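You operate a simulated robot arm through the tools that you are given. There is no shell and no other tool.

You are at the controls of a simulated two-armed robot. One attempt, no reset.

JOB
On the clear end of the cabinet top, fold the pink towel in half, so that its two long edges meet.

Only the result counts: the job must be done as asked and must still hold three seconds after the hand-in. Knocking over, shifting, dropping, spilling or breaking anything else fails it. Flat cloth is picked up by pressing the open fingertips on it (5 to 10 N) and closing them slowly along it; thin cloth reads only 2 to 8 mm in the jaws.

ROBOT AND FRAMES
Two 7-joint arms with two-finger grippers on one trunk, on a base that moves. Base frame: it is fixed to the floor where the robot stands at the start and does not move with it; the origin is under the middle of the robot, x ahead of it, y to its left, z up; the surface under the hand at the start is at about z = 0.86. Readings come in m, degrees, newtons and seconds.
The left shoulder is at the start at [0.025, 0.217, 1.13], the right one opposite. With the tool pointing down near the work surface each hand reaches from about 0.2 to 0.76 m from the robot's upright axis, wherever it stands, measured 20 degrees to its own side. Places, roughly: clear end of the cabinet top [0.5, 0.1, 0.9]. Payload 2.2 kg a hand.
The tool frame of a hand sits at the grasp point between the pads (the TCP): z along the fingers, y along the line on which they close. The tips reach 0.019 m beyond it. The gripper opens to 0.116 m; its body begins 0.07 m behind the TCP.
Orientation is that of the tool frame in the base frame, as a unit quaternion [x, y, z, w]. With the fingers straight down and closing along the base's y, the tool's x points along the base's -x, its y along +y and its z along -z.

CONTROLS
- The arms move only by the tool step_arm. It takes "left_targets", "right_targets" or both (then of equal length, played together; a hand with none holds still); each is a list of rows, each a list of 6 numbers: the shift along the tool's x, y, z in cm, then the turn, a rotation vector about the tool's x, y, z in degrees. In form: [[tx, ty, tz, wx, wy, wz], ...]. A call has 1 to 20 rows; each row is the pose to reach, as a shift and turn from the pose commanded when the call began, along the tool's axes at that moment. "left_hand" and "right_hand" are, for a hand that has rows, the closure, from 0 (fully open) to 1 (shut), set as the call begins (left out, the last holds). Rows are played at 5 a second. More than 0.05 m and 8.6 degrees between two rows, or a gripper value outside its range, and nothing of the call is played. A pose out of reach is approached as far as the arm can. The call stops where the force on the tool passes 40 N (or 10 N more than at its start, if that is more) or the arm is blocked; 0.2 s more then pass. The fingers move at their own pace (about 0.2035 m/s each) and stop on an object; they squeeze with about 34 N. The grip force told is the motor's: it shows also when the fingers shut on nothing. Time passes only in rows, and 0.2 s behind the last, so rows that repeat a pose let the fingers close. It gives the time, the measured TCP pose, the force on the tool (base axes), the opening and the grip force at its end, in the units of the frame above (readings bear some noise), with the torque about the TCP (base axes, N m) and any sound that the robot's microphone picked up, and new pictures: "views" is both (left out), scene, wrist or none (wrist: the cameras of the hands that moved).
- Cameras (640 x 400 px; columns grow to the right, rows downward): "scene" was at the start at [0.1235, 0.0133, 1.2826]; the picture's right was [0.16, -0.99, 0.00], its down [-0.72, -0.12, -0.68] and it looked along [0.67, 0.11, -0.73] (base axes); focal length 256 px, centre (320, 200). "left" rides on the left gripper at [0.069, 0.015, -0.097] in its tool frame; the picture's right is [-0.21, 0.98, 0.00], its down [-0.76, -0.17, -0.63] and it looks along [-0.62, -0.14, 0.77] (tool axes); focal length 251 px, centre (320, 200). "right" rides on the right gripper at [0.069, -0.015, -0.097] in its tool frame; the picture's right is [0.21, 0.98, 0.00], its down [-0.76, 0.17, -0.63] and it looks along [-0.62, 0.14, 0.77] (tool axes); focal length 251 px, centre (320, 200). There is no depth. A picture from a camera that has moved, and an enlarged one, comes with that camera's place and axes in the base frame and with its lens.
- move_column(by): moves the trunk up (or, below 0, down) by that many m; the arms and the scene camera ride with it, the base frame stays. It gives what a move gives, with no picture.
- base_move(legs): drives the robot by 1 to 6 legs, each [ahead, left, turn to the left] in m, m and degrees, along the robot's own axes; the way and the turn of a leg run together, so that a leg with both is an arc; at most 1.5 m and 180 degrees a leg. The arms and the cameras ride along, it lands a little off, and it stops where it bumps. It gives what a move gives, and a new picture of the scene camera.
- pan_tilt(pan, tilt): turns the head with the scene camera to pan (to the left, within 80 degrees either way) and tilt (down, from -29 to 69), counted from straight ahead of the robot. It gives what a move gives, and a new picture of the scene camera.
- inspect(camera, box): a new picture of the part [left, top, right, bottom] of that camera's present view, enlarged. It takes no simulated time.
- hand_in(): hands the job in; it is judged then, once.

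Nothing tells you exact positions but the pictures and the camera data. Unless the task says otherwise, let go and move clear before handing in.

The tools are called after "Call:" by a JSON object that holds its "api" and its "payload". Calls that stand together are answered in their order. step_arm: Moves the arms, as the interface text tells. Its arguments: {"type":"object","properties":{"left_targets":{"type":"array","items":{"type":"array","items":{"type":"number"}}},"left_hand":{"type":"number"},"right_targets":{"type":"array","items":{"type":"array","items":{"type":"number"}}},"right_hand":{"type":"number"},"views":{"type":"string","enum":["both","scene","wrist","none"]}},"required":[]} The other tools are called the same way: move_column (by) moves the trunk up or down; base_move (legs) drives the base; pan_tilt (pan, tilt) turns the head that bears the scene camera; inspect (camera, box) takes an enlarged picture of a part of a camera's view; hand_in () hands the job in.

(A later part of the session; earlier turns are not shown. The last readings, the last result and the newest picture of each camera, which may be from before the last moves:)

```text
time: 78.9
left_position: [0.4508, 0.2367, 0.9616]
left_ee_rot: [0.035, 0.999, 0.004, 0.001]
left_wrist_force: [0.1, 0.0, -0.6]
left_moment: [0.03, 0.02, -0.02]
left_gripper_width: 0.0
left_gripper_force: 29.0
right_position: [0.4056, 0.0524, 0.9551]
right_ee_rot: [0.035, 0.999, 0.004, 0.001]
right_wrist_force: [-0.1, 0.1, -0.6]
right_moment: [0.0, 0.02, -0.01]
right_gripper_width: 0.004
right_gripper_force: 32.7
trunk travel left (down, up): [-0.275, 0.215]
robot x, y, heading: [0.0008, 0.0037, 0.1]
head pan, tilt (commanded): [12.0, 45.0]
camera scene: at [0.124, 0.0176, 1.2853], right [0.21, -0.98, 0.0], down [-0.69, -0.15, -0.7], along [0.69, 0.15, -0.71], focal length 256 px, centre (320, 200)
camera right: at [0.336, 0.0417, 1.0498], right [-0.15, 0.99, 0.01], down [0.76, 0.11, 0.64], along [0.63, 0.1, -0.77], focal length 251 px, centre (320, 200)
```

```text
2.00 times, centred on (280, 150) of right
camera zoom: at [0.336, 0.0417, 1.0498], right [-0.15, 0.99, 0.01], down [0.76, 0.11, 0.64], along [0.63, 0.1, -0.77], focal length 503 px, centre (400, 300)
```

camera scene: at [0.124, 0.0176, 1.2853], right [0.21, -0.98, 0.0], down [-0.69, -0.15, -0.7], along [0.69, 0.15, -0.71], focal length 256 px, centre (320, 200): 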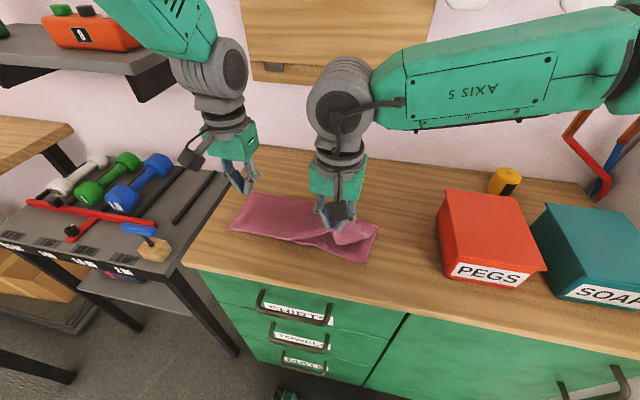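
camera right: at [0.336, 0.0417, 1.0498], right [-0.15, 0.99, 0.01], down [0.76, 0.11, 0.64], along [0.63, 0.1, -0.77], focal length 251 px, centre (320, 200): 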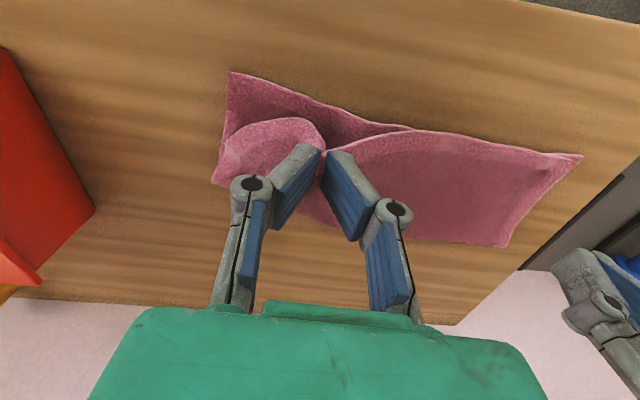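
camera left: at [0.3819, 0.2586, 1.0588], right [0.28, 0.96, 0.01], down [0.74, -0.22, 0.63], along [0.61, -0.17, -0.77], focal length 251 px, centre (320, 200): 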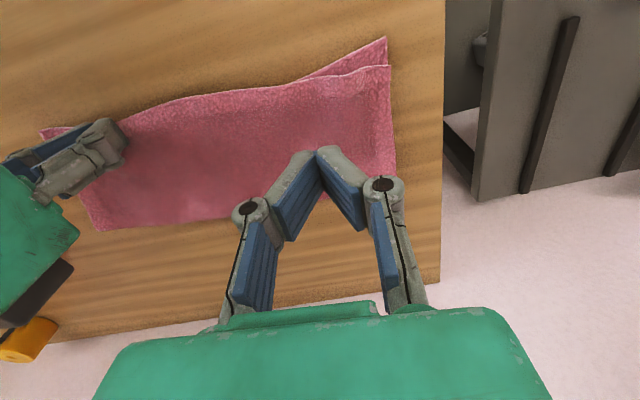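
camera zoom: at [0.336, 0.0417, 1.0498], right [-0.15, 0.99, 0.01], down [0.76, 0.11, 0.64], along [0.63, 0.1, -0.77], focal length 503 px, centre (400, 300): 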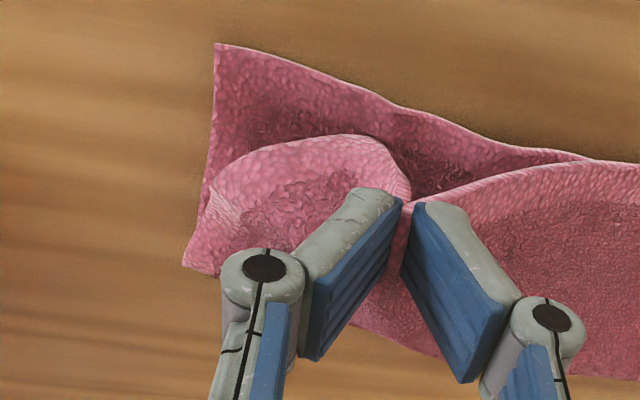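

The corner is in fact the true corner hanging free; the hem just has about 3 cm of slack between the two ends. I'll anchor the left end with the left fingertips and pull the held hem outward to stretch it straight before laying it down.

Call:
{"api": "step_arm", "payload": {"left_targets": [[0.4, 0, 2.5, 0, 0, 0], [0.8, 0, 5, 0, 0, 0], [1.0, 0, 6.6, 0, 0, 0], [1.0, 0, 7.2, 0, 0, 0], [1.0, 0, 7.5, 0, 0, 0], [1.0, 0, 7.65, 0, 0, 0]], "views": "wrist"}}

```text
time: 80.3
left_position: [0.4395, 0.2368, 0.8869]
left_ee_rot: [0.034, 0.999, 0.003, 0.001]
left_wrist_force: [0.2, -0.2, 0.6]
left_moment: [0.0, -0.02, 0.02]
left_gripper_width: 0.0
left_gripper_force: 28.4
right_position: [0.4062, 0.053, 0.9534]
right_ee_rot: [0.035, 0.999, 0.003, 0.001]
right_wrist_force: [0.0, -0.2, 0.3]
right_moment: [-0.07, 0.01, -0.02]
right_gripper_width: 0.0041
right_gripper_force: 33.0
trunk travel left (down, up): [-0.275, 0.215]
robot x, y, heading: [0.0019, 0.0029, 0.1]
head pan, tilt (commanded): [12.0, 45.0]
camera left: at [0.3717, 0.2573, 0.984], right [0.28, 0.96, 0.01], down [0.74, -0.22, 0.63], along [0.61, -0.17, -0.77], focal length 251 px, centre (320, 200)
```

left: 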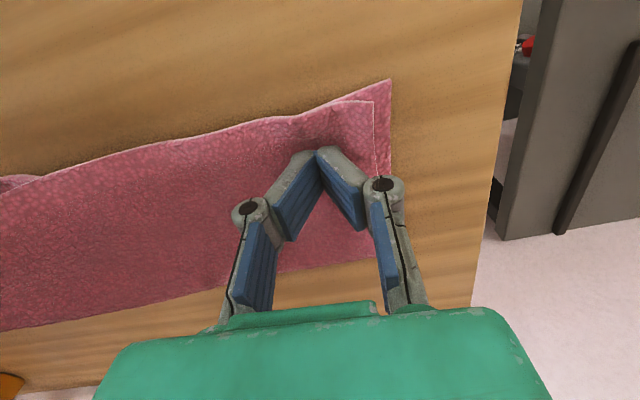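

Call:
{"api": "step_arm", "payload": {"left_targets": [[0, 0, 0.1, 0, 0, 0], [0, 0, 0.2, 0, 0, 0], [0, 0, 0.25, 0, 0, 0], [0, 0, 0.25, 0, 0, 0], [0, 0, 0.25, 0, 0, 0], [0, 0, 0.25, 0, 0, 0]], "right_targets": [[0, 0, 0, 0, 0, 0], [0.2, -0.5, 0.8, 0, 0, 0], [0.4, -1.2, 1.6, 0, 0, 0], [0.6, -1.9, 2.6, 0, 0, 0], [0.7, -2.5, 3.6, 0, 0, 0], [0.7, -2.5, 4.4, 0, 0, 0]], "views": "both"}}

Call:
{"api": "inspect", "payload": {"camera": "scene", "box": [200, 165, 390, 275]}}

Call:
{"api": "inspect", "payload": {"camera": "right", "box": [160, 50, 480, 250]}}

```text
time: 81.7
left_position: [0.4395, 0.2371, 0.8841]
left_ee_rot: [0.035, 0.999, 0.003, 0.001]
left_wrist_force: [-0.5, -3.1, 5.0]
left_moment: [-0.11, 0.01, 0.03]
left_gripper_width: 0.0002
left_gripper_force: 28.9
right_position: [0.3963, 0.0278, 0.9088]
right_ee_rot: [0.035, 0.999, 0.003, 0.002]
right_wrist_force: [0.7, 3.0, -0.9]
right_moment: [0.1, -0.01, 0.08]
right_gripper_width: 0.0044
right_gripper_force: 33.2
trunk travel left (down, up): [-0.275, 0.215]
robot x, y, heading: [0.002, -0.0004, 0.2]
head pan, tilt (commanded): [12.0, 45.0]
camera scene: at [0.1238, 0.0173, 1.2854], right [0.21, -0.98, 0.0], down [-0.69, -0.15, -0.7], along [0.69, 0.15, -0.71], focal length 256 px, centre (320, 200)
camera right: at [0.3272, 0.0169, 1.0052], right [-0.15, 0.99, 0.01], down [0.76, 0.11, 0.64], along [0.63, 0.1, -0.77], focal length 251 px, centre (320, 200)
camera left: at [0.3715, 0.2571, 0.9815], right [0.28, 0.96, 0.01], down [0.74, -0.22, 0.63], along [0.61, -0.17, -0.77], focal length 251 px, centre (320, 200)
```

scene: 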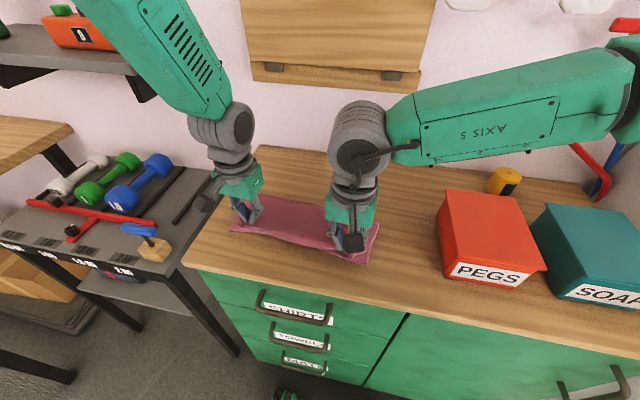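
right: 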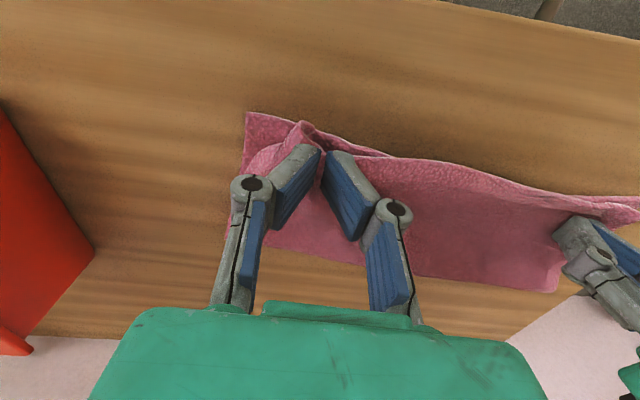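
left: 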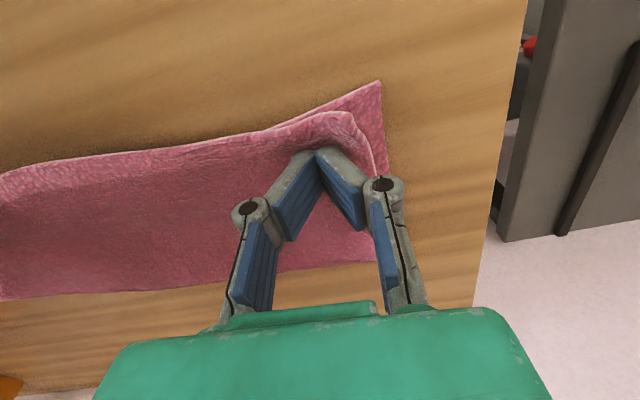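

```text
3.37 times, centred on (295, 220) of scene
camera zoom: at [0.1238, 0.0173, 1.2854], right [0.21, -0.98, 0.0], down [-0.69, -0.15, -0.7], along [0.69, 0.15, -0.71], focal length 861 px, centre (404, 133)
```

zoom: 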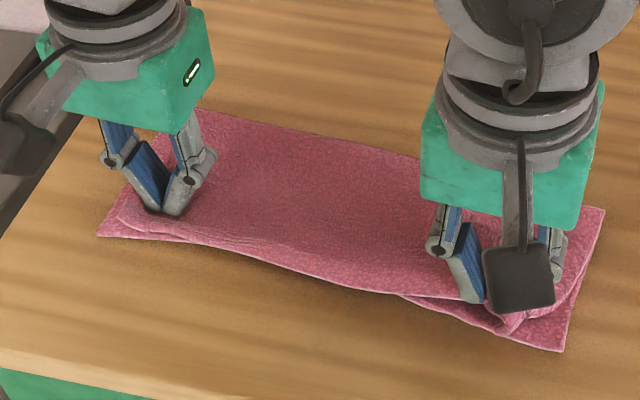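

```text
2.00 times, centred on (320, 150) of right
camera zoom: at [0.3272, 0.0169, 1.0052], right [-0.15, 0.99, 0.01], down [0.76, 0.11, 0.64], along [0.63, 0.1, -0.77], focal length 503 px, centre (320, 300)
```

zoom: 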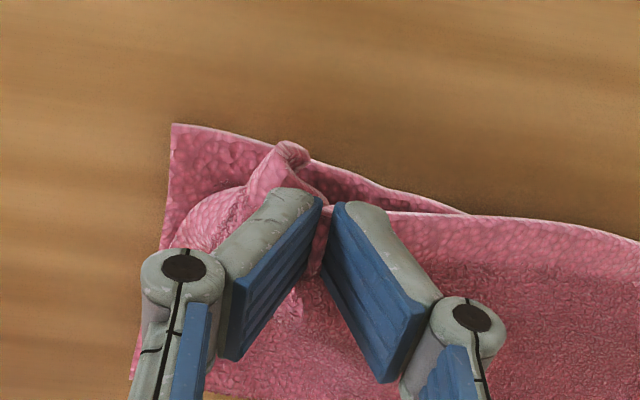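

Call:
{"api": "inspect", "payload": {"camera": "left", "box": [200, 60, 440, 220]}}

```text
2.50 times, centred on (320, 140) of left
camera zoom: at [0.3715, 0.2571, 0.9815], right [0.28, 0.96, 0.01], down [0.74, -0.22, 0.63], along [0.61, -0.17, -0.77], focal length 629 px, centre (320, 350)
```

zoom: 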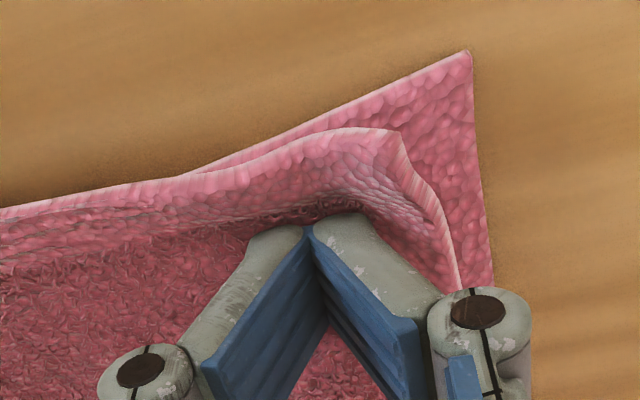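

Tension curls the left corner since the anchor sits too far inside it. I'll relax the right, re-place the left fingertips right on the top-left corner, and nudge it outward before stretching.

Call:
{"api": "step_arm", "payload": {"left_targets": [[0, 0, -0.8, 0, 0, 0], [0.3, 0.4, -1.6, 0, 0, 0], [1.0, 1.1, -1.6, 0, 0, 0], [1.75, 1.7, -1.6, 0, 0, 0], [1.75, 1.7, -0.9, 0, 0, 0], [1.75, 1.7, -0.3, 0, 0, 0], [1.75, 1.7, 0.0, 0, 0, 0], [1.75, 1.7, 0.0, 0, 0, 0]], "right_targets": [[0, 0.4, 0, 0, 0, 0], [0, 0.8, 0, 0, 0, 0], [0, 1.2, 0, 0, 0, 0], [0, 1.2, 0, 0, 0, 0], [0, 1.2, 0, 0, 0, 0], [0, 1.2, 0, 0, 0, 0], [0, 1.2, 0, 0, 0, 0], [0, 1.2, 0, 0, 0, 0]], "views": "wrist"}}

Call:
{"api": "inspect", "payload": {"camera": "left", "box": [200, 60, 440, 220]}}

```text
time: 83.5
left_position: [0.4224, 0.254, 0.8846]
left_ee_rot: [0.034, 0.999, 0.004, 0.003]
left_wrist_force: [-0.7, -0.2, 4.8]
left_moment: [-0.03, 0.01, -0.01]
left_gripper_width: 0.0003
left_gripper_force: 28.7
right_position: [0.3985, 0.04, 0.9096]
right_ee_rot: [0.034, 0.999, 0.003, 0.001]
right_wrist_force: [0.4, 0.1, -0.1]
right_moment: [-0.01, 0.03, 0.02]
right_gripper_width: 0.0041
right_gripper_force: 33.3
trunk travel left (down, up): [-0.275, 0.215]
robot x, y, heading: [-0.0011, -0.0011, 0.1]
head pan, tilt (commanded): [12.0, 45.0]
camera right: at [0.3284, 0.0291, 1.0058], right [-0.15, 0.99, 0.01], down [0.76, 0.11, 0.64], along [0.63, 0.1, -0.77], focal length 251 px, centre (320, 200)
camera left: at [0.355, 0.2757, 0.9816], right [0.28, 0.96, 0.01], down [0.74, -0.22, 0.63], along [0.61, -0.17, -0.77], focal length 251 px, centre (320, 200)
```

right: 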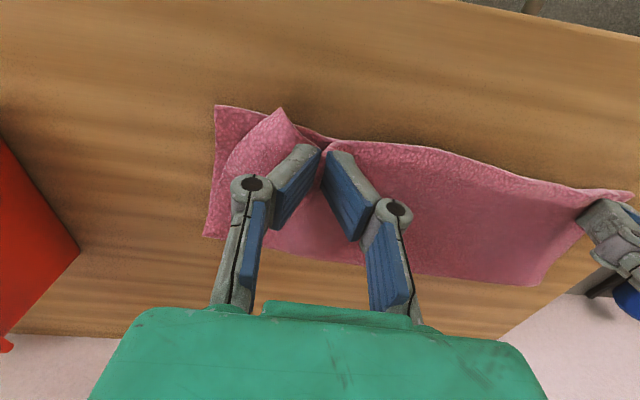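
left: 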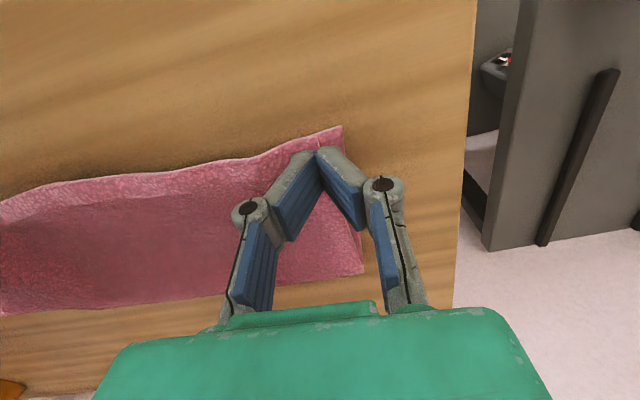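

```text
2.50 times, centred on (320, 140) of left
camera zoom: at [0.355, 0.2757, 0.9816], right [0.28, 0.96, 0.01], down [0.74, -0.22, 0.63], along [0.61, -0.17, -0.77], focal length 629 px, centre (320, 350)
```

zoom: 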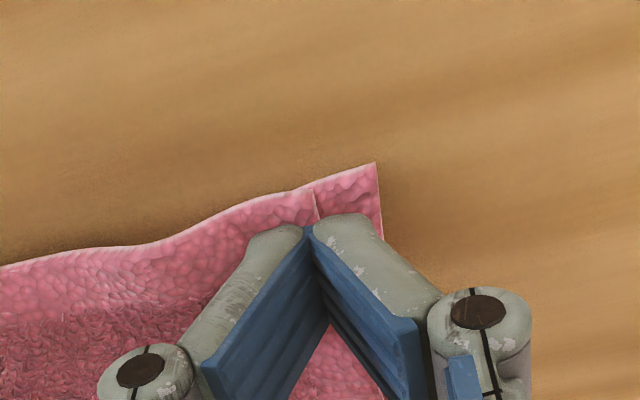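

The top-left corner is flat now, 1.3 cm short of its partner along y. I'll press a bit more and drag it outward.

Call:
{"api": "step_arm", "payload": {"left_targets": [[0, 0, 0.03, 0, 0, 0], [0, 0.3, 0.03, 0, 0, 0], [0, 0.6, 0.03, 0, 0, 0], [0, 0.9, 0.03, 0, 0, 0], [0, 1.2, 0.03, 0, 0, 0], [0, 1.5, 0.03, 0, 0, 0]], "views": "wrist"}}

Call:
{"api": "inspect", "payload": {"camera": "left", "box": [200, 60, 440, 220]}}

```text
time: 84.9
left_position: [0.4237, 0.2708, 0.885]
left_ee_rot: [0.035, 0.999, 0.003, 0.002]
left_wrist_force: [0.2, -3.5, 3.6]
left_moment: [-0.07, 0.02, -0.04]
left_gripper_width: 0.0
left_gripper_force: 28.4
right_position: [0.3989, 0.0398, 0.9095]
right_ee_rot: [0.035, 0.999, 0.003, 0.0]
right_wrist_force: [-0.4, 1.4, 0.0]
right_moment: [-0.01, -0.04, 0.03]
right_gripper_width: 0.0041
right_gripper_force: 32.8
trunk travel left (down, up): [-0.275, 0.215]
robot x, y, heading: [0.0045, -0.0001, 0.0]
head pan, tilt (commanded): [12.0, 45.0]
camera left: at [0.3562, 0.2905, 0.9816], right [0.28, 0.96, 0.01], down [0.74, -0.22, 0.63], along [0.61, -0.17, -0.77], focal length 251 px, centre (320, 200)
```

left: 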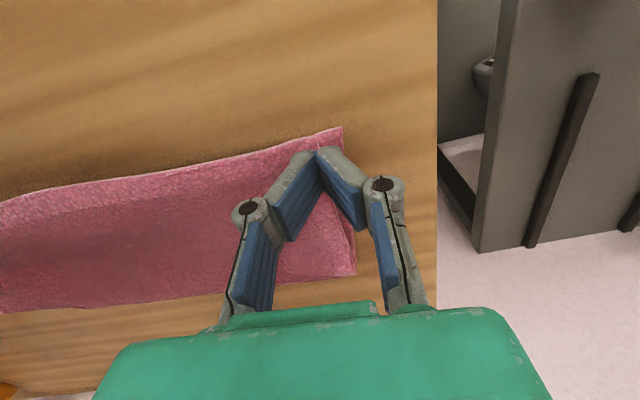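

```text
2.50 times, centred on (320, 140) of left
camera zoom: at [0.3562, 0.2905, 0.9816], right [0.28, 0.96, 0.01], down [0.74, -0.22, 0.63], along [0.61, -0.17, -0.77], focal length 629 px, centre (320, 350)
```

zoom: 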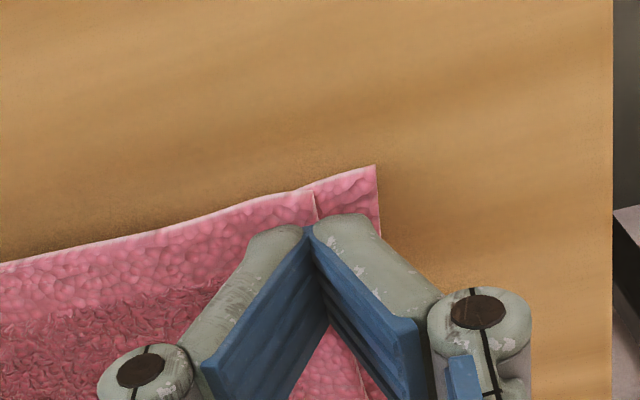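

Both layers moved together, and the left hem is straight. Now I'll raise the right hem, stretch it outward, and lower it with a slight inward motion so the corner lays out flat.

Call:
{"api": "step_arm", "payload": {"right_targets": [[0, -0.5, -1.2, 0, 0, 0], [0, -1.3, -2.2, 0, 0, 0], [0.1, -2.2, -2.4, 0, 0, 0], [0.2, -3.1, -2.2, 0, 0, 0], [0.3, -3.8, -1.6, 0, 0, 0]], "views": "wrist"}}

Call:
{"api": "inspect", "payload": {"camera": "right", "box": [160, 30, 480, 230]}}

Call:
{"api": "inspect", "payload": {"camera": "scene", "box": [200, 165, 390, 275]}}

```text
time: 86.1
left_position: [0.4237, 0.2694, 0.884]
left_ee_rot: [0.035, 0.999, 0.003, 0.0]
left_wrist_force: [0.0, -0.3, 0.3]
left_moment: [0.02, 0.0, -0.02]
left_gripper_width: 0.0001
left_gripper_force: 28.1
right_position: [0.3922, 0.0036, 0.9252]
right_ee_rot: [0.035, 0.999, 0.003, 0.001]
right_wrist_force: [-0.1, -1.3, 0.4]
right_moment: [-0.02, 0.0, 0.01]
right_gripper_width: 0.0041
right_gripper_force: 33.3
trunk travel left (down, up): [-0.275, 0.215]
robot x, y, heading: [-0.0007, -0.0008, 0.1]
head pan, tilt (commanded): [12.0, 45.0]
camera right: at [0.3219, -0.0082, 1.0213], right [-0.15, 0.99, 0.01], down [0.76, 0.11, 0.64], along [0.63, 0.1, -0.77], focal length 251 px, centre (320, 200)
```

right: 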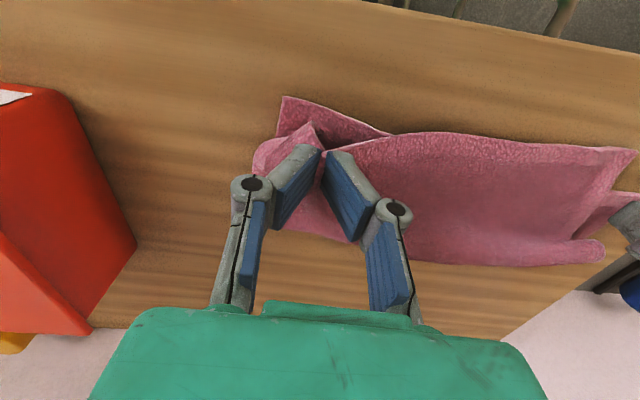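

```text
2.00 times, centred on (320, 130) of right
camera zoom: at [0.3219, -0.0082, 1.0213], right [-0.15, 0.99, 0.01], down [0.76, 0.11, 0.64], along [0.63, 0.1, -0.77], focal length 503 px, centre (320, 340)
```

zoom: 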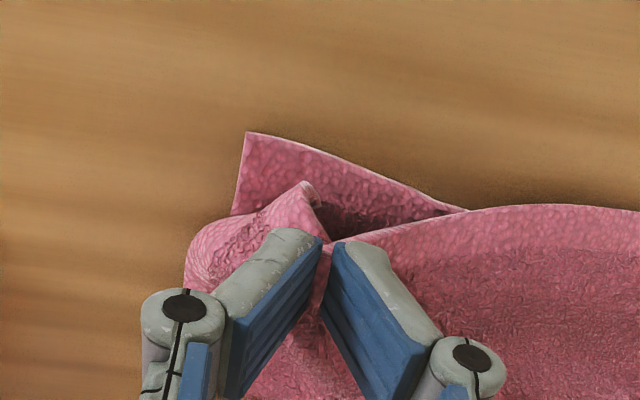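

```text
3.37 times, centred on (295, 220) of scene
camera zoom: at [0.1241, 0.0173, 1.2853], right [0.21, -0.98, 0.0], down [-0.69, -0.15, -0.7], along [0.69, 0.15, -0.71], focal length 861 px, centre (404, 133)
```

zoom: 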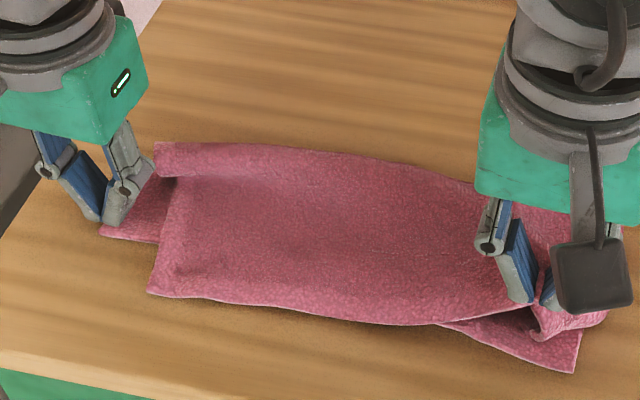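

The left anchor slipped and the top layer shifted about 4–5 cm sideways. I'll lay the hem down overhanging toward me on the bare top, so I can re-pinch both corners on a single layer, closer to their tips.

Call:
{"api": "step_arm", "payload": {"left_targets": [[0, 0, -1.5, 0, 0, 0], [0, 0, -3.5, 0, 0, 0], [0, 1, -6, 0, 0, 0], [0, 1, -6, 0, 0, 0], [0, 1, -6, 0, 0, 0], [0, 1, -6, 0, 0, 0]], "right_targets": [[0.8, 0.5, 0, 0, 0, 0], [1.6, 1.0, 0, 0, 0, 0], [2.4, 1.5, 1.0, 0, 0, 0], [2.8, 2.0, 2.2, 0, 0, 0], [3.0, 2.5, 3.4, 0, 0, 0], [3.0, 2.5, 3.9, 0, 0, 0]], "views": "both"}}

Call:
{"api": "inspect", "payload": {"camera": "scene", "box": [200, 165, 390, 275]}}

Call:
{"api": "inspect", "payload": {"camera": "right", "box": [160, 30, 480, 230]}}

```text
time: 87.5
left_position: [0.4238, 0.2797, 0.9443]
left_ee_rot: [0.036, 0.999, 0.003, 0.001]
left_wrist_force: [-0.2, -0.2, 0.5]
left_moment: [0.02, 0.01, 0.01]
left_gripper_width: 0.0
left_gripper_force: 28.6
right_position: [0.3654, 0.0309, 0.8861]
right_ee_rot: [0.035, 0.999, 0.004, 0.001]
right_wrist_force: [-0.2, 0.7, 1.9]
right_moment: [-0.01, -0.02, 0.02]
right_gripper_width: 0.0041
right_gripper_force: 32.4
trunk travel left (down, up): [-0.275, 0.215]
robot x, y, heading: [-0.0001, 0.0001, -0.1]
head pan, tilt (commanded): [12.0, 45.0]
camera scene: at [0.1237, 0.0179, 1.2854], right [0.21, -0.98, 0.0], down [-0.69, -0.15, -0.7], along [0.69, 0.15, -0.71], focal length 256 px, centre (320, 200)
camera right: at [0.2953, 0.0195, 0.9817], right [-0.15, 0.99, 0.01], down [0.76, 0.11, 0.64], along [0.63, 0.1, -0.77], focal length 251 px, centre (320, 200)
camera left: at [0.3565, 0.3007, 1.0415], right [0.28, 0.96, 0.01], down [0.74, -0.22, 0.63], along [0.61, -0.17, -0.77], focal length 251 px, centre (320, 200)
```

scene: 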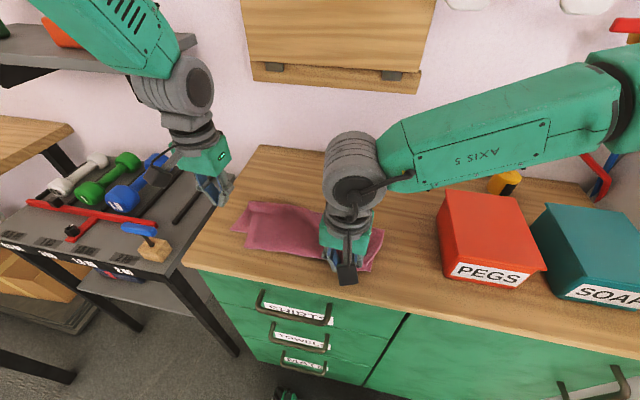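
right: 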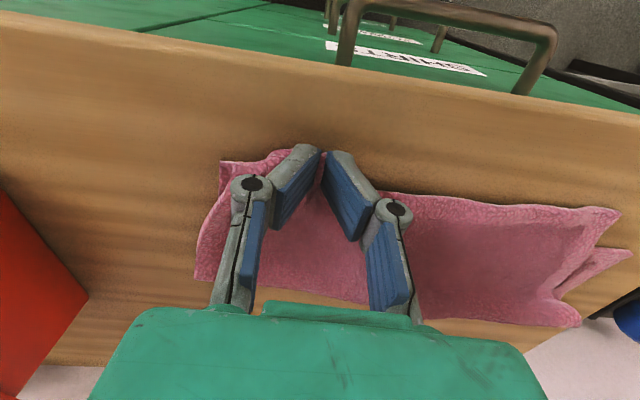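
left: 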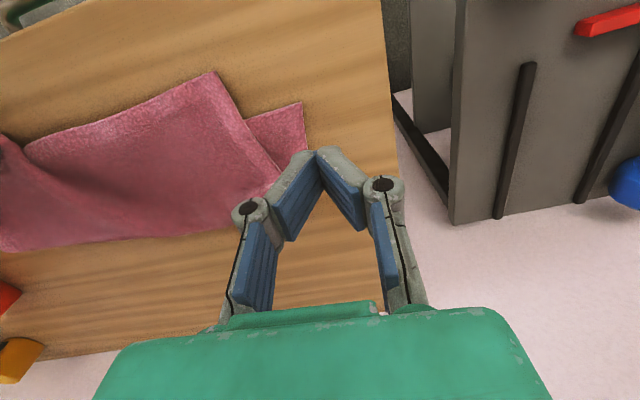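

```text
3.37 times, centred on (295, 220) of scene
camera zoom: at [0.1237, 0.0179, 1.2854], right [0.21, -0.98, 0.0], down [-0.69, -0.15, -0.7], along [0.69, 0.15, -0.71], focal length 861 px, centre (404, 133)
```

zoom: 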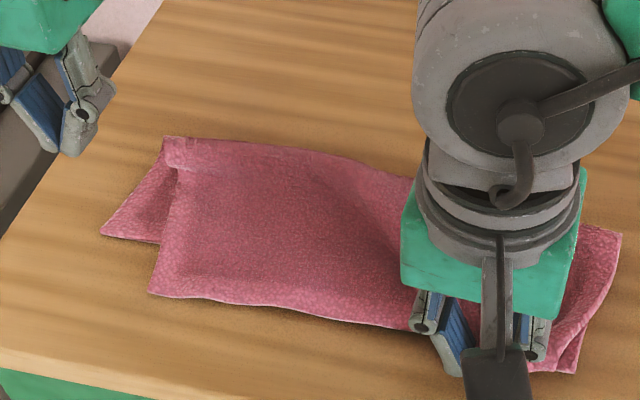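

```text
2.00 times, centred on (320, 130) of right
camera zoom: at [0.2953, 0.0195, 0.9817], right [-0.15, 0.99, 0.01], down [0.76, 0.11, 0.64], along [0.63, 0.1, -0.77], focal length 503 px, centre (320, 340)
```

zoom: 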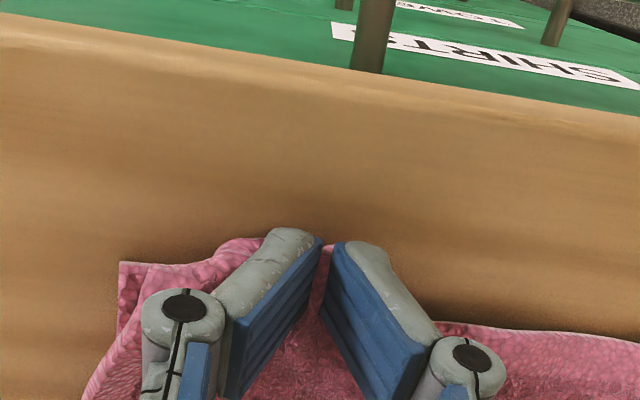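

Call:
{"api": "step_arm", "payload": {"right_targets": [[0, 0, 0, 0, 0, 0], [0, 0, 0, 0, 0, 0]], "right_hand": 0.86, "views": "none"}}

Call:
{"api": "step_arm", "payload": {"right_targets": [[0, 0, -1, 0, 0, 0], [0, 0, -2.5, 0, 0, 0], [0, 0, -5, 0, 0, 0], [0, -3, -8, 0, 0, 0], [0, -7, -10, 0, 0, 0]], "views": "both"}}

Call:
{"api": "inspect", "payload": {"camera": "scene", "box": [200, 165, 390, 290]}}

Call:
{"api": "inspect", "payload": {"camera": "right", "box": [300, 20, 620, 240]}}

```text
time: 88.1
left_position: [0.4241, 0.2792, 0.9442]
left_ee_rot: [0.036, 0.999, 0.004, 0.002]
left_wrist_force: [0.2, 0.6, -0.3]
left_moment: [0.01, -0.04, 0.02]
left_gripper_width: 0.0
left_gripper_force: 28.2
right_position: [0.3663, 0.03, 0.8862]
right_ee_rot: [0.034, 0.999, 0.003, 0.001]
right_wrist_force: [-0.1, -0.3, 1.5]
right_moment: [0.02, 0.01, 0.03]
right_gripper_width: 0.0158
right_gripper_force: 0.1
trunk travel left (down, up): [-0.275, 0.215]
robot x, y, heading: [0.0, -0.0043, -0.1]
head pan, tilt (commanded): [12.0, 45.0]
```

```text
time: 89.3
left_position: [0.4244, 0.2758, 0.9449]
left_ee_rot: [0.035, 0.999, 0.005, 0.0]
left_wrist_force: [0.0, -0.1, -0.9]
left_moment: [0.02, -0.03, -0.01]
left_gripper_width: 0.0001
left_gripper_force: 28.3
right_position: [0.3604, -0.0423, 0.9879]
right_ee_rot: [0.033, 0.999, 0.005, 0.001]
right_wrist_force: [0.3, 0.1, 0.3]
right_moment: [0.01, -0.02, -0.05]
right_gripper_width: 0.0163
right_gripper_force: 0.1
trunk travel left (down, up): [-0.275, 0.215]
robot x, y, heading: [-0.0044, 0.002, -0.3]
head pan, tilt (commanded): [12.0, 45.0]
camera scene: at [0.1229, 0.0132, 1.2855], right [0.21, -0.98, 0.0], down [-0.69, -0.15, -0.71], along [0.69, 0.15, -0.71], focal length 256 px, centre (320, 200)
camera right: at [0.2905, -0.0545, 1.0826], right [-0.15, 0.99, 0.01], down [0.76, 0.11, 0.64], along [0.63, 0.1, -0.77], focal length 251 px, centre (320, 200)
```

scene: 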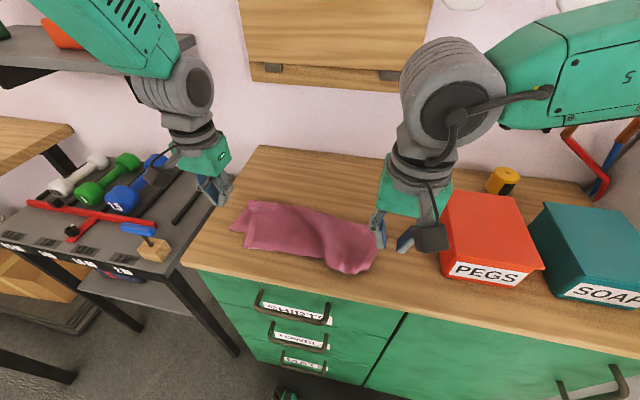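
right: 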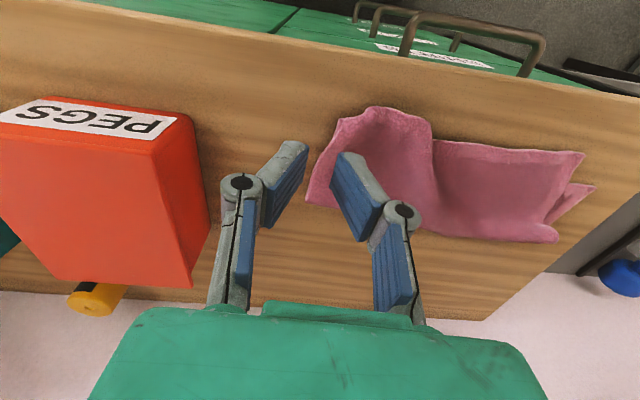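

```text
3.20 times, centred on (295, 228) of scene
camera zoom: at [0.1229, 0.0132, 1.2855], right [0.21, -0.98, 0.0], down [-0.69, -0.15, -0.71], along [0.69, 0.15, -0.71], focal length 818 px, centre (400, 112)
```

zoom: 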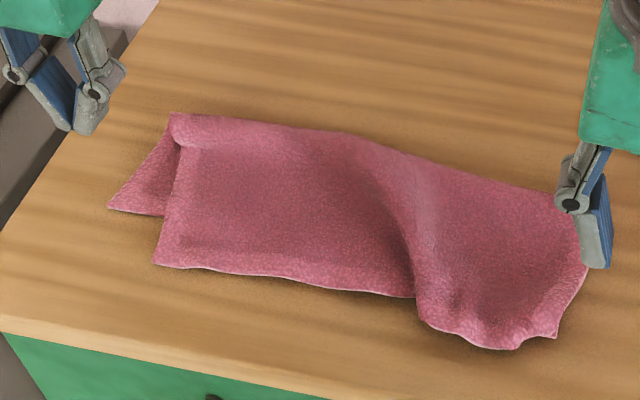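

```text
1.82 times, centred on (460, 130) of right
camera zoom: at [0.2905, -0.0545, 1.0826], right [-0.15, 0.99, 0.01], down [0.76, 0.11, 0.64], along [0.63, 0.1, -0.77], focal length 457 px, centre (66, 327)
```

zoom: 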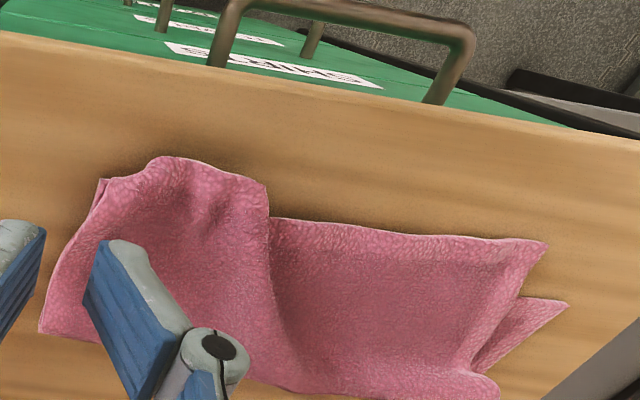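

I need to redo the top layer's placement. I'll pinch both top-hem corners again, starting with the left one, which now overhangs as a single layer near (0.371, 0.222).

Call:
{"api": "step_arm", "payload": {"left_targets": [[1.0, -2.1, 0.5, 0, 0, 0], [2.0, -4.1, 1.5, 0, 0, 0], [3.0, -6.2, 3.0, 0, 0, 0], [3.9, -8.2, 4.5, 0, 0, 0]], "left_hand": 0.73, "views": "wrist"}}

Call:
{"api": "inspect", "payload": {"camera": "left", "box": [160, 50, 480, 250]}}

```text
time: 90.3
left_position: [0.3805, 0.1994, 0.8995]
left_ee_rot: [0.034, 0.999, 0.004, 0.001]
left_wrist_force: [0.7, 0.3, 0.9]
left_moment: [0.01, -0.02, -0.03]
left_gripper_width: 0.0314
left_gripper_force: 0.0
right_position: [0.3619, -0.0417, 0.9864]
right_ee_rot: [0.035, 0.999, 0.004, 0.001]
right_wrist_force: [0.3, 0.2, -0.1]
right_moment: [-0.01, 0.01, 0.0]
right_gripper_width: 0.0165
right_gripper_force: 0.0
trunk travel left (down, up): [-0.275, 0.215]
robot x, y, heading: [0.0011, -0.0041, 0.4]
head pan, tilt (commanded): [12.0, 45.0]
camera left: at [0.3132, 0.2194, 0.9967], right [0.28, 0.96, 0.01], down [0.74, -0.22, 0.63], along [0.61, -0.17, -0.77], focal length 251 px, centre (320, 200)
```

left: 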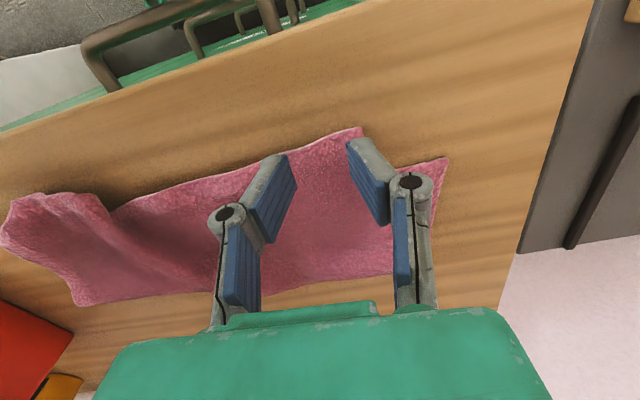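

```text
2.00 times, centred on (320, 150) of left
camera zoom: at [0.3132, 0.2194, 0.9967], right [0.28, 0.96, 0.01], down [0.74, -0.22, 0.63], along [0.61, -0.17, -0.77], focal length 503 px, centre (320, 300)
```

zoom: 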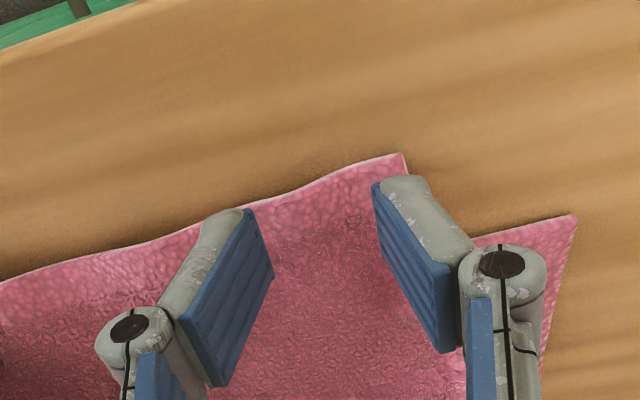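

Call:
{"api": "step_arm", "payload": {"left_targets": [[0, 0, 0.8, 0, 0, 0], [0, 0, 1.4, 0, 0, 0], [0, 0, 1.65, 0, 0, 0], [0, 0, 1.75, 0, 0, 0], [0, 0, 1.75, 0, 0, 0]], "views": "none"}}

```text
time: 91.5
left_position: [0.3791, 0.2016, 0.881]
left_ee_rot: [0.035, 0.999, 0.004, 0.001]
left_wrist_force: [0.9, 0.4, 5.9]
left_moment: [-0.01, 0.01, 0.0]
left_gripper_width: 0.0282
left_gripper_force: 4.3
right_position: [0.3615, -0.0414, 0.9859]
right_ee_rot: [0.035, 0.999, 0.004, 0.001]
right_wrist_force: [0.1, 0.0, 0.5]
right_moment: [-0.02, 0.01, 0.02]
right_gripper_width: 0.0163
right_gripper_force: 0.0
trunk travel left (down, up): [-0.275, 0.215]
robot x, y, heading: [-0.0007, -0.0015, 0.1]
head pan, tilt (commanded): [12.0, 45.0]
```

Call:
{"api": "step_arm", "payload": {"left_targets": [[0, 0, 0.04, 0, 0, 0], [0, 0, 0.04, 0, 0, 0]], "left_hand": 0.78, "views": "none"}}

Call:
{"api": "step_arm", "payload": {"left_targets": [[0, 0, 0, 0, 0, 0], [0, 0, 0, 0, 0, 0]], "left_hand": 0.83, "views": "none"}}

Call:
{"api": "step_arm", "payload": {"left_targets": [[0, 0, 0, 0, 0, 0], [0, 0, 0, 0, 0, 0]], "left_hand": 0.88, "views": "wrist"}}

Call:
{"api": "inspect", "payload": {"camera": "left", "box": [160, 50, 480, 250]}}

```text
time: 92.1
left_position: [0.38, 0.2004, 0.8814]
left_ee_rot: [0.035, 0.999, 0.005, 0.001]
left_wrist_force: [0.9, -0.9, 5.6]
left_moment: [0.02, -0.03, -0.02]
left_gripper_width: 0.028
left_gripper_force: 0.1
right_position: [0.361, -0.0401, 0.9865]
right_ee_rot: [0.035, 0.999, 0.005, 0.001]
right_wrist_force: [-0.3, -0.1, -0.4]
right_moment: [-0.04, 0.04, 0.0]
right_gripper_width: 0.0159
right_gripper_force: 0.1
trunk travel left (down, up): [-0.275, 0.215]
robot x, y, heading: [-0.0004, -0.0013, 0.1]
head pan, tilt (commanded): [12.0, 45.0]
```

```text
time: 92.7
left_position: [0.3796, 0.2004, 0.8815]
left_ee_rot: [0.035, 0.999, 0.005, 0.003]
left_wrist_force: [0.6, -1.0, 6.7]
left_moment: [-0.03, 0.0, -0.04]
left_gripper_width: 0.0209
left_gripper_force: 0.0
right_position: [0.3609, -0.0399, 0.9858]
right_ee_rot: [0.036, 0.999, 0.005, 0.0]
right_wrist_force: [0.0, 1.0, 0.0]
right_moment: [0.01, -0.02, -0.03]
right_gripper_width: 0.0161
right_gripper_force: 0.0
trunk travel left (down, up): [-0.275, 0.215]
robot x, y, heading: [0.0002, -0.0023, 0.2]
head pan, tilt (commanded): [12.0, 45.0]
```

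```text
time: 93.3
left_position: [0.3802, 0.1997, 0.8822]
left_ee_rot: [0.035, 0.999, 0.004, 0.002]
left_wrist_force: [1.3, -0.1, 7.6]
left_moment: [0.01, -0.07, -0.01]
left_gripper_width: 0.0151
left_gripper_force: 0.0
right_position: [0.3615, -0.0412, 0.9863]
right_ee_rot: [0.035, 0.999, 0.004, 0.002]
right_wrist_force: [-0.2, -0.3, 0.6]
right_moment: [0.01, -0.01, -0.02]
right_gripper_width: 0.0161
right_gripper_force: 0.1
trunk travel left (down, up): [-0.275, 0.215]
robot x, y, heading: [0.0014, -0.0006, 0.2]
head pan, tilt (commanded): [12.0, 45.0]
camera left: at [0.3119, 0.221, 0.9784], right [0.28, 0.96, 0.01], down [0.74, -0.22, 0.63], along [0.61, -0.17, -0.77], focal length 251 px, centre (320, 200)
```

left: 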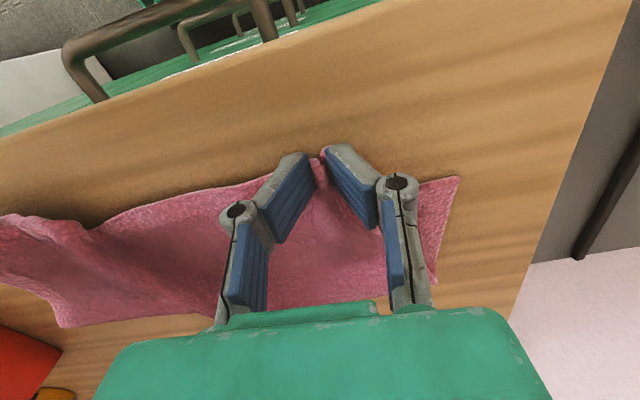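

```text
2.00 times, centred on (320, 150) of left
camera zoom: at [0.3119, 0.221, 0.9784], right [0.28, 0.96, 0.01], down [0.74, -0.22, 0.63], along [0.61, -0.17, -0.77], focal length 503 px, centre (320, 300)
```

zoom: 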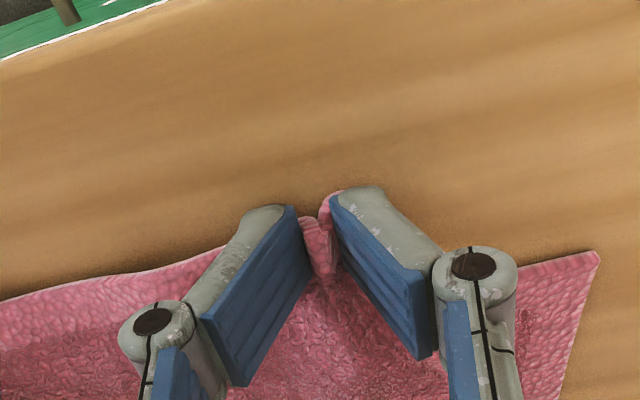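

Cloth is bunching between the pads right at the top-left corner. Closing fully.

Call:
{"api": "step_arm", "payload": {"left_targets": [[0, 0, 0.02, 0, 0, 0], [0, 0, 0.02, 0, 0, 0]], "left_hand": 0.94, "views": "none"}}

Call:
{"api": "step_arm", "payload": {"left_targets": [[0, 0, 0, 0, 0, 0], [0, 0, 0, 0, 0, 0], [0, 0, 0, 0, 0, 0]], "left_hand": 1.0, "views": "wrist"}}

Call:
{"api": "inspect", "payload": {"camera": "left", "box": [160, 50, 480, 250]}}

Call:
{"api": "inspect", "payload": {"camera": "right", "box": [300, 20, 620, 240]}}

```text
time: 93.9
left_position: [0.3802, 0.2, 0.8812]
left_ee_rot: [0.035, 0.999, 0.005, 0.003]
left_wrist_force: [0.0, -0.3, 10.7]
left_moment: [0.0, -0.04, 0.04]
left_gripper_width: 0.0082
left_gripper_force: 0.5
right_position: [0.3617, -0.0413, 0.9888]
right_ee_rot: [0.034, 0.999, 0.005, 0.002]
right_wrist_force: [-1.0, -0.1, -0.4]
right_moment: [0.0, 0.01, 0.01]
right_gripper_width: 0.0162
right_gripper_force: 0.1
trunk travel left (down, up): [-0.275, 0.215]
robot x, y, heading: [0.0002, 0.0028, 0.2]
head pan, tilt (commanded): [12.0, 45.0]
```

```text
time: 94.7
left_position: [0.38, 0.1988, 0.8823]
left_ee_rot: [0.035, 0.999, 0.004, 0.001]
left_wrist_force: [0.5, 0.4, 14.2]
left_moment: [-0.07, -0.05, -0.05]
left_gripper_width: 0.0049
left_gripper_force: 33.4
right_position: [0.3621, -0.0408, 0.986]
right_ee_rot: [0.035, 0.999, 0.005, 0.003]
right_wrist_force: [-0.4, 0.3, 0.2]
right_moment: [-0.04, -0.01, 0.02]
right_gripper_width: 0.0161
right_gripper_force: 0.1
trunk travel left (down, up): [-0.275, 0.215]
robot x, y, heading: [-0.0, 0.0026, -0.1]
head pan, tilt (commanded): [12.0, 45.0]
camera left: at [0.312, 0.2208, 0.9787], right [0.28, 0.96, 0.01], down [0.74, -0.22, 0.63], along [0.61, -0.17, -0.77], focal length 251 px, centre (320, 200)
```

left: 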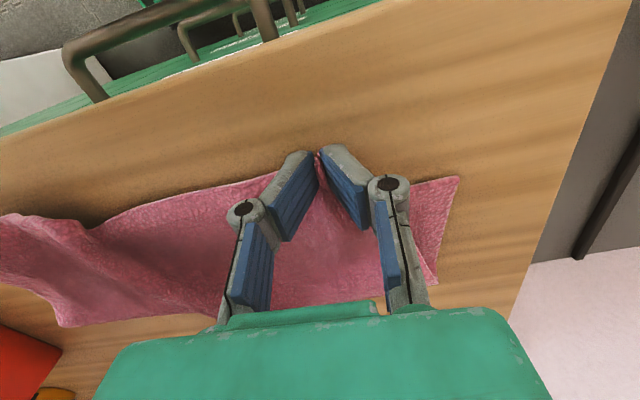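

```text
2.00 times, centred on (320, 150) of left
camera zoom: at [0.312, 0.2208, 0.9787], right [0.28, 0.96, 0.01], down [0.74, -0.22, 0.63], along [0.61, -0.17, -0.77], focal length 503 px, centre (320, 300)
```

zoom: 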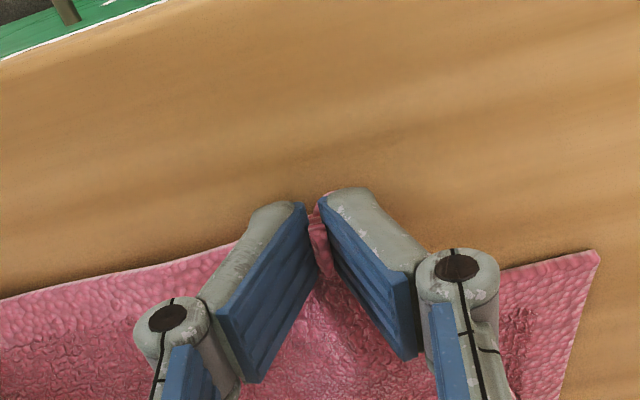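

```text
1.82 times, centred on (460, 130) of right
camera zoom: at [0.2907, -0.0521, 1.0823], right [-0.15, 0.99, 0.01], down [0.76, 0.11, 0.64], along [0.63, 0.1, -0.77], focal length 457 px, centre (66, 327)
```

zoom: 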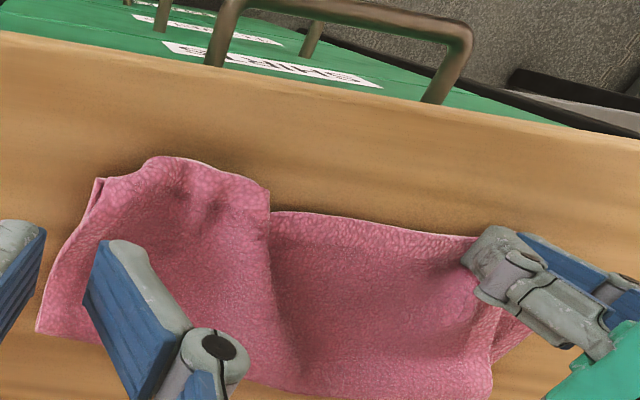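

The left corner is held. Now the right: the top hem bulges over the bare top near (0.357, 0.00), so I'll pinch it there close to its corner.

Call:
{"api": "step_arm", "payload": {"right_targets": [[0.05, 1.7, 2.5, 0, 0, 0], [0.1, 3.3, 5.0, 0, 0, 0], [0.14, 4.9, 7.0, 0, 0, 0], [0.14, 4.9, 7.8, 0, 0, 0]], "right_hand": 0.73, "views": "wrist"}}

Call:
{"api": "inspect", "payload": {"camera": "right", "box": [160, 50, 480, 250]}}

```text
time: 95.7
left_position: [0.3805, 0.2, 0.8817]
left_ee_rot: [0.035, 0.999, 0.004, 0.002]
left_wrist_force: [-0.3, -1.7, 15.1]
left_moment: [-0.07, -0.03, -0.06]
left_gripper_width: 0.0047
left_gripper_force: 32.9
right_position: [0.3621, 0.0075, 0.9069]
right_ee_rot: [0.035, 0.999, 0.005, 0.001]
right_wrist_force: [0.4, 0.6, 0.6]
right_moment: [0.0, 0.0, -0.04]
right_gripper_width: 0.0312
right_gripper_force: 0.1
trunk travel left (down, up): [-0.275, 0.215]
robot x, y, heading: [-0.0015, -0.0053, 0.1]
head pan, tilt (commanded): [12.0, 45.0]
camera right: at [0.2914, -0.0042, 1.0029], right [-0.15, 0.99, 0.01], down [0.76, 0.11, 0.64], along [0.63, 0.1, -0.77], focal length 251 px, centre (320, 200)
```

right: 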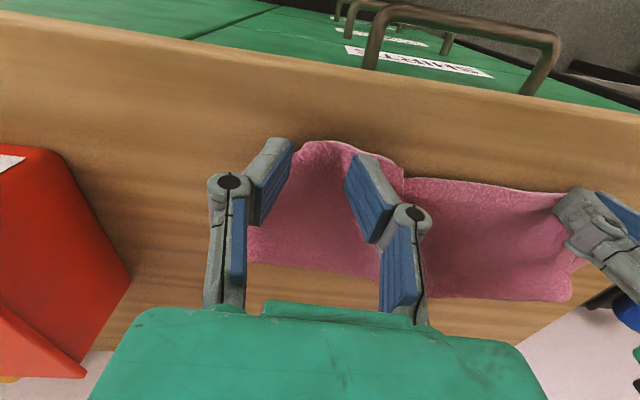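

```text
2.00 times, centred on (320, 150) of right
camera zoom: at [0.2914, -0.0042, 1.0029], right [-0.15, 0.99, 0.01], down [0.76, 0.11, 0.64], along [0.63, 0.1, -0.77], focal length 503 px, centre (320, 300)
```

zoom: 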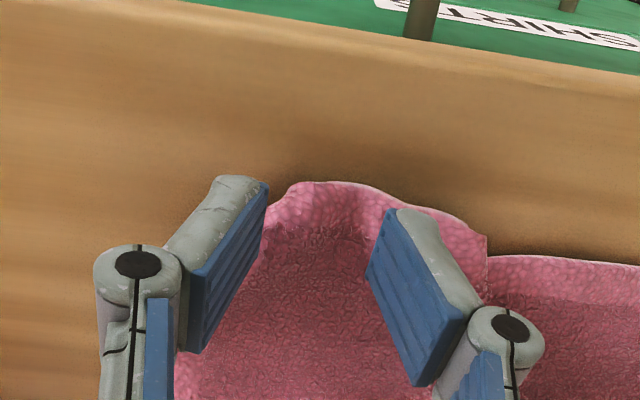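

Call:
{"api": "step_arm", "payload": {"right_targets": [[-0.4, 0.2, 0.3, 0, 0, 0], [-0.8, 0.35, 0.8, 0, 0, 0], [-0.8, 0.35, 1.5, 0, 0, 0], [-0.8, 0.35, 2.0, 0, 0, 0], [-0.8, 0.35, 2.25, 0, 0, 0], [-0.8, 0.35, 2.35, 0, 0, 0], [-0.8, 0.35, 2.35, 0, 0, 0]], "views": "wrist"}}

Call:
{"api": "inspect", "payload": {"camera": "right", "box": [160, 50, 480, 250]}}

```text
time: 97.3
left_position: [0.3802, 0.1996, 0.8811]
left_ee_rot: [0.035, 0.999, 0.005, 0.002]
left_wrist_force: [0.1, -2.0, 13.2]
left_moment: [-0.06, -0.07, 0.0]
left_gripper_width: 0.0045
left_gripper_force: 32.4
right_position: [0.3703, 0.0116, 0.8844]
right_ee_rot: [0.035, 0.999, 0.004, 0.002]
right_wrist_force: [0.5, 0.1, 5.5]
right_moment: [-0.03, -0.01, 0.01]
right_gripper_width: 0.0331
right_gripper_force: 0.0
trunk travel left (down, up): [-0.275, 0.215]
robot x, y, heading: [-0.0009, 0.0015, -0.0]
head pan, tilt (commanded): [12.0, 45.0]
camera right: at [0.2989, 0.0001, 0.9804], right [-0.15, 0.99, 0.01], down [0.76, 0.11, 0.64], along [0.63, 0.1, -0.77], focal length 251 px, centre (320, 200)
```

right: 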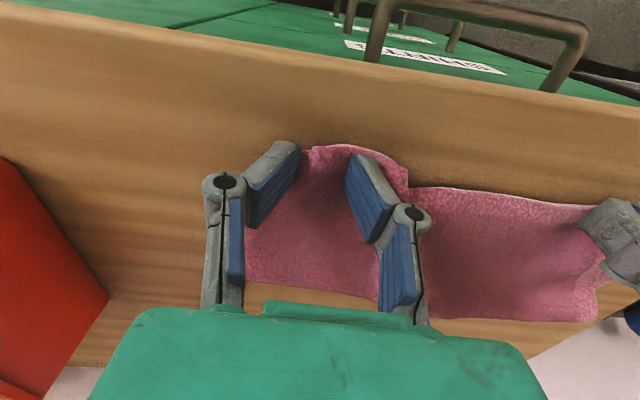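

```text
2.00 times, centred on (320, 150) of right
camera zoom: at [0.2989, 0.0001, 0.9804], right [-0.15, 0.99, 0.01], down [0.76, 0.11, 0.64], along [0.63, 0.1, -0.77], focal length 503 px, centre (320, 300)
```

zoom: 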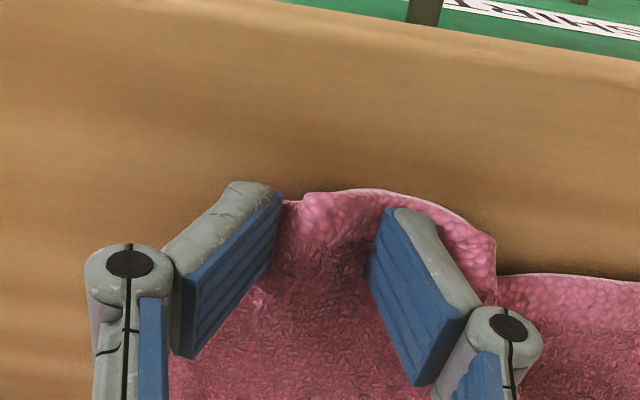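

Call:
{"api": "inspect", "payload": {"camera": "right", "box": [240, 130, 420, 250]}}

Call:
{"api": "inspect", "payload": {"camera": "scene", "box": [290, 200, 400, 285]}}

```text
3.33 times, centred on (330, 190) of right
camera zoom: at [0.2989, 0.0001, 0.9804], right [-0.15, 0.99, 0.01], down [0.76, 0.11, 0.64], along [0.63, 0.1, -0.77], focal length 838 px, centre (287, 233)
```

zoom: 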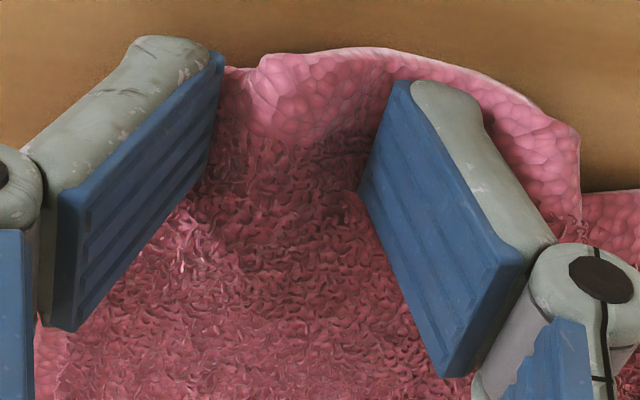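

```text
4.71 times, centred on (345, 242) of scene
camera zoom: at [0.1221, 0.0155, 1.2857], right [0.21, -0.98, 0.0], down [-0.69, -0.15, -0.71], along [0.69, 0.15, -0.71], focal length 1203 px, centre (202, 0)
```

zoom: 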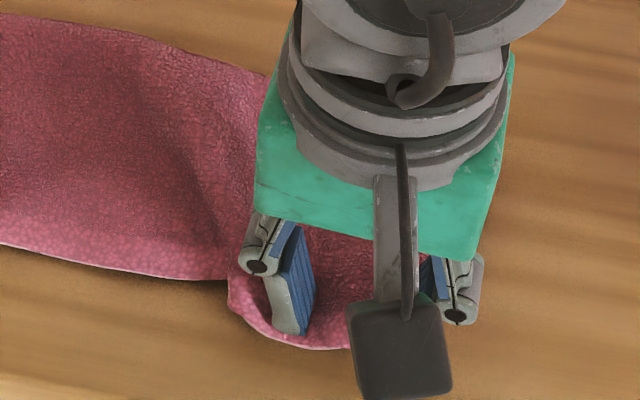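

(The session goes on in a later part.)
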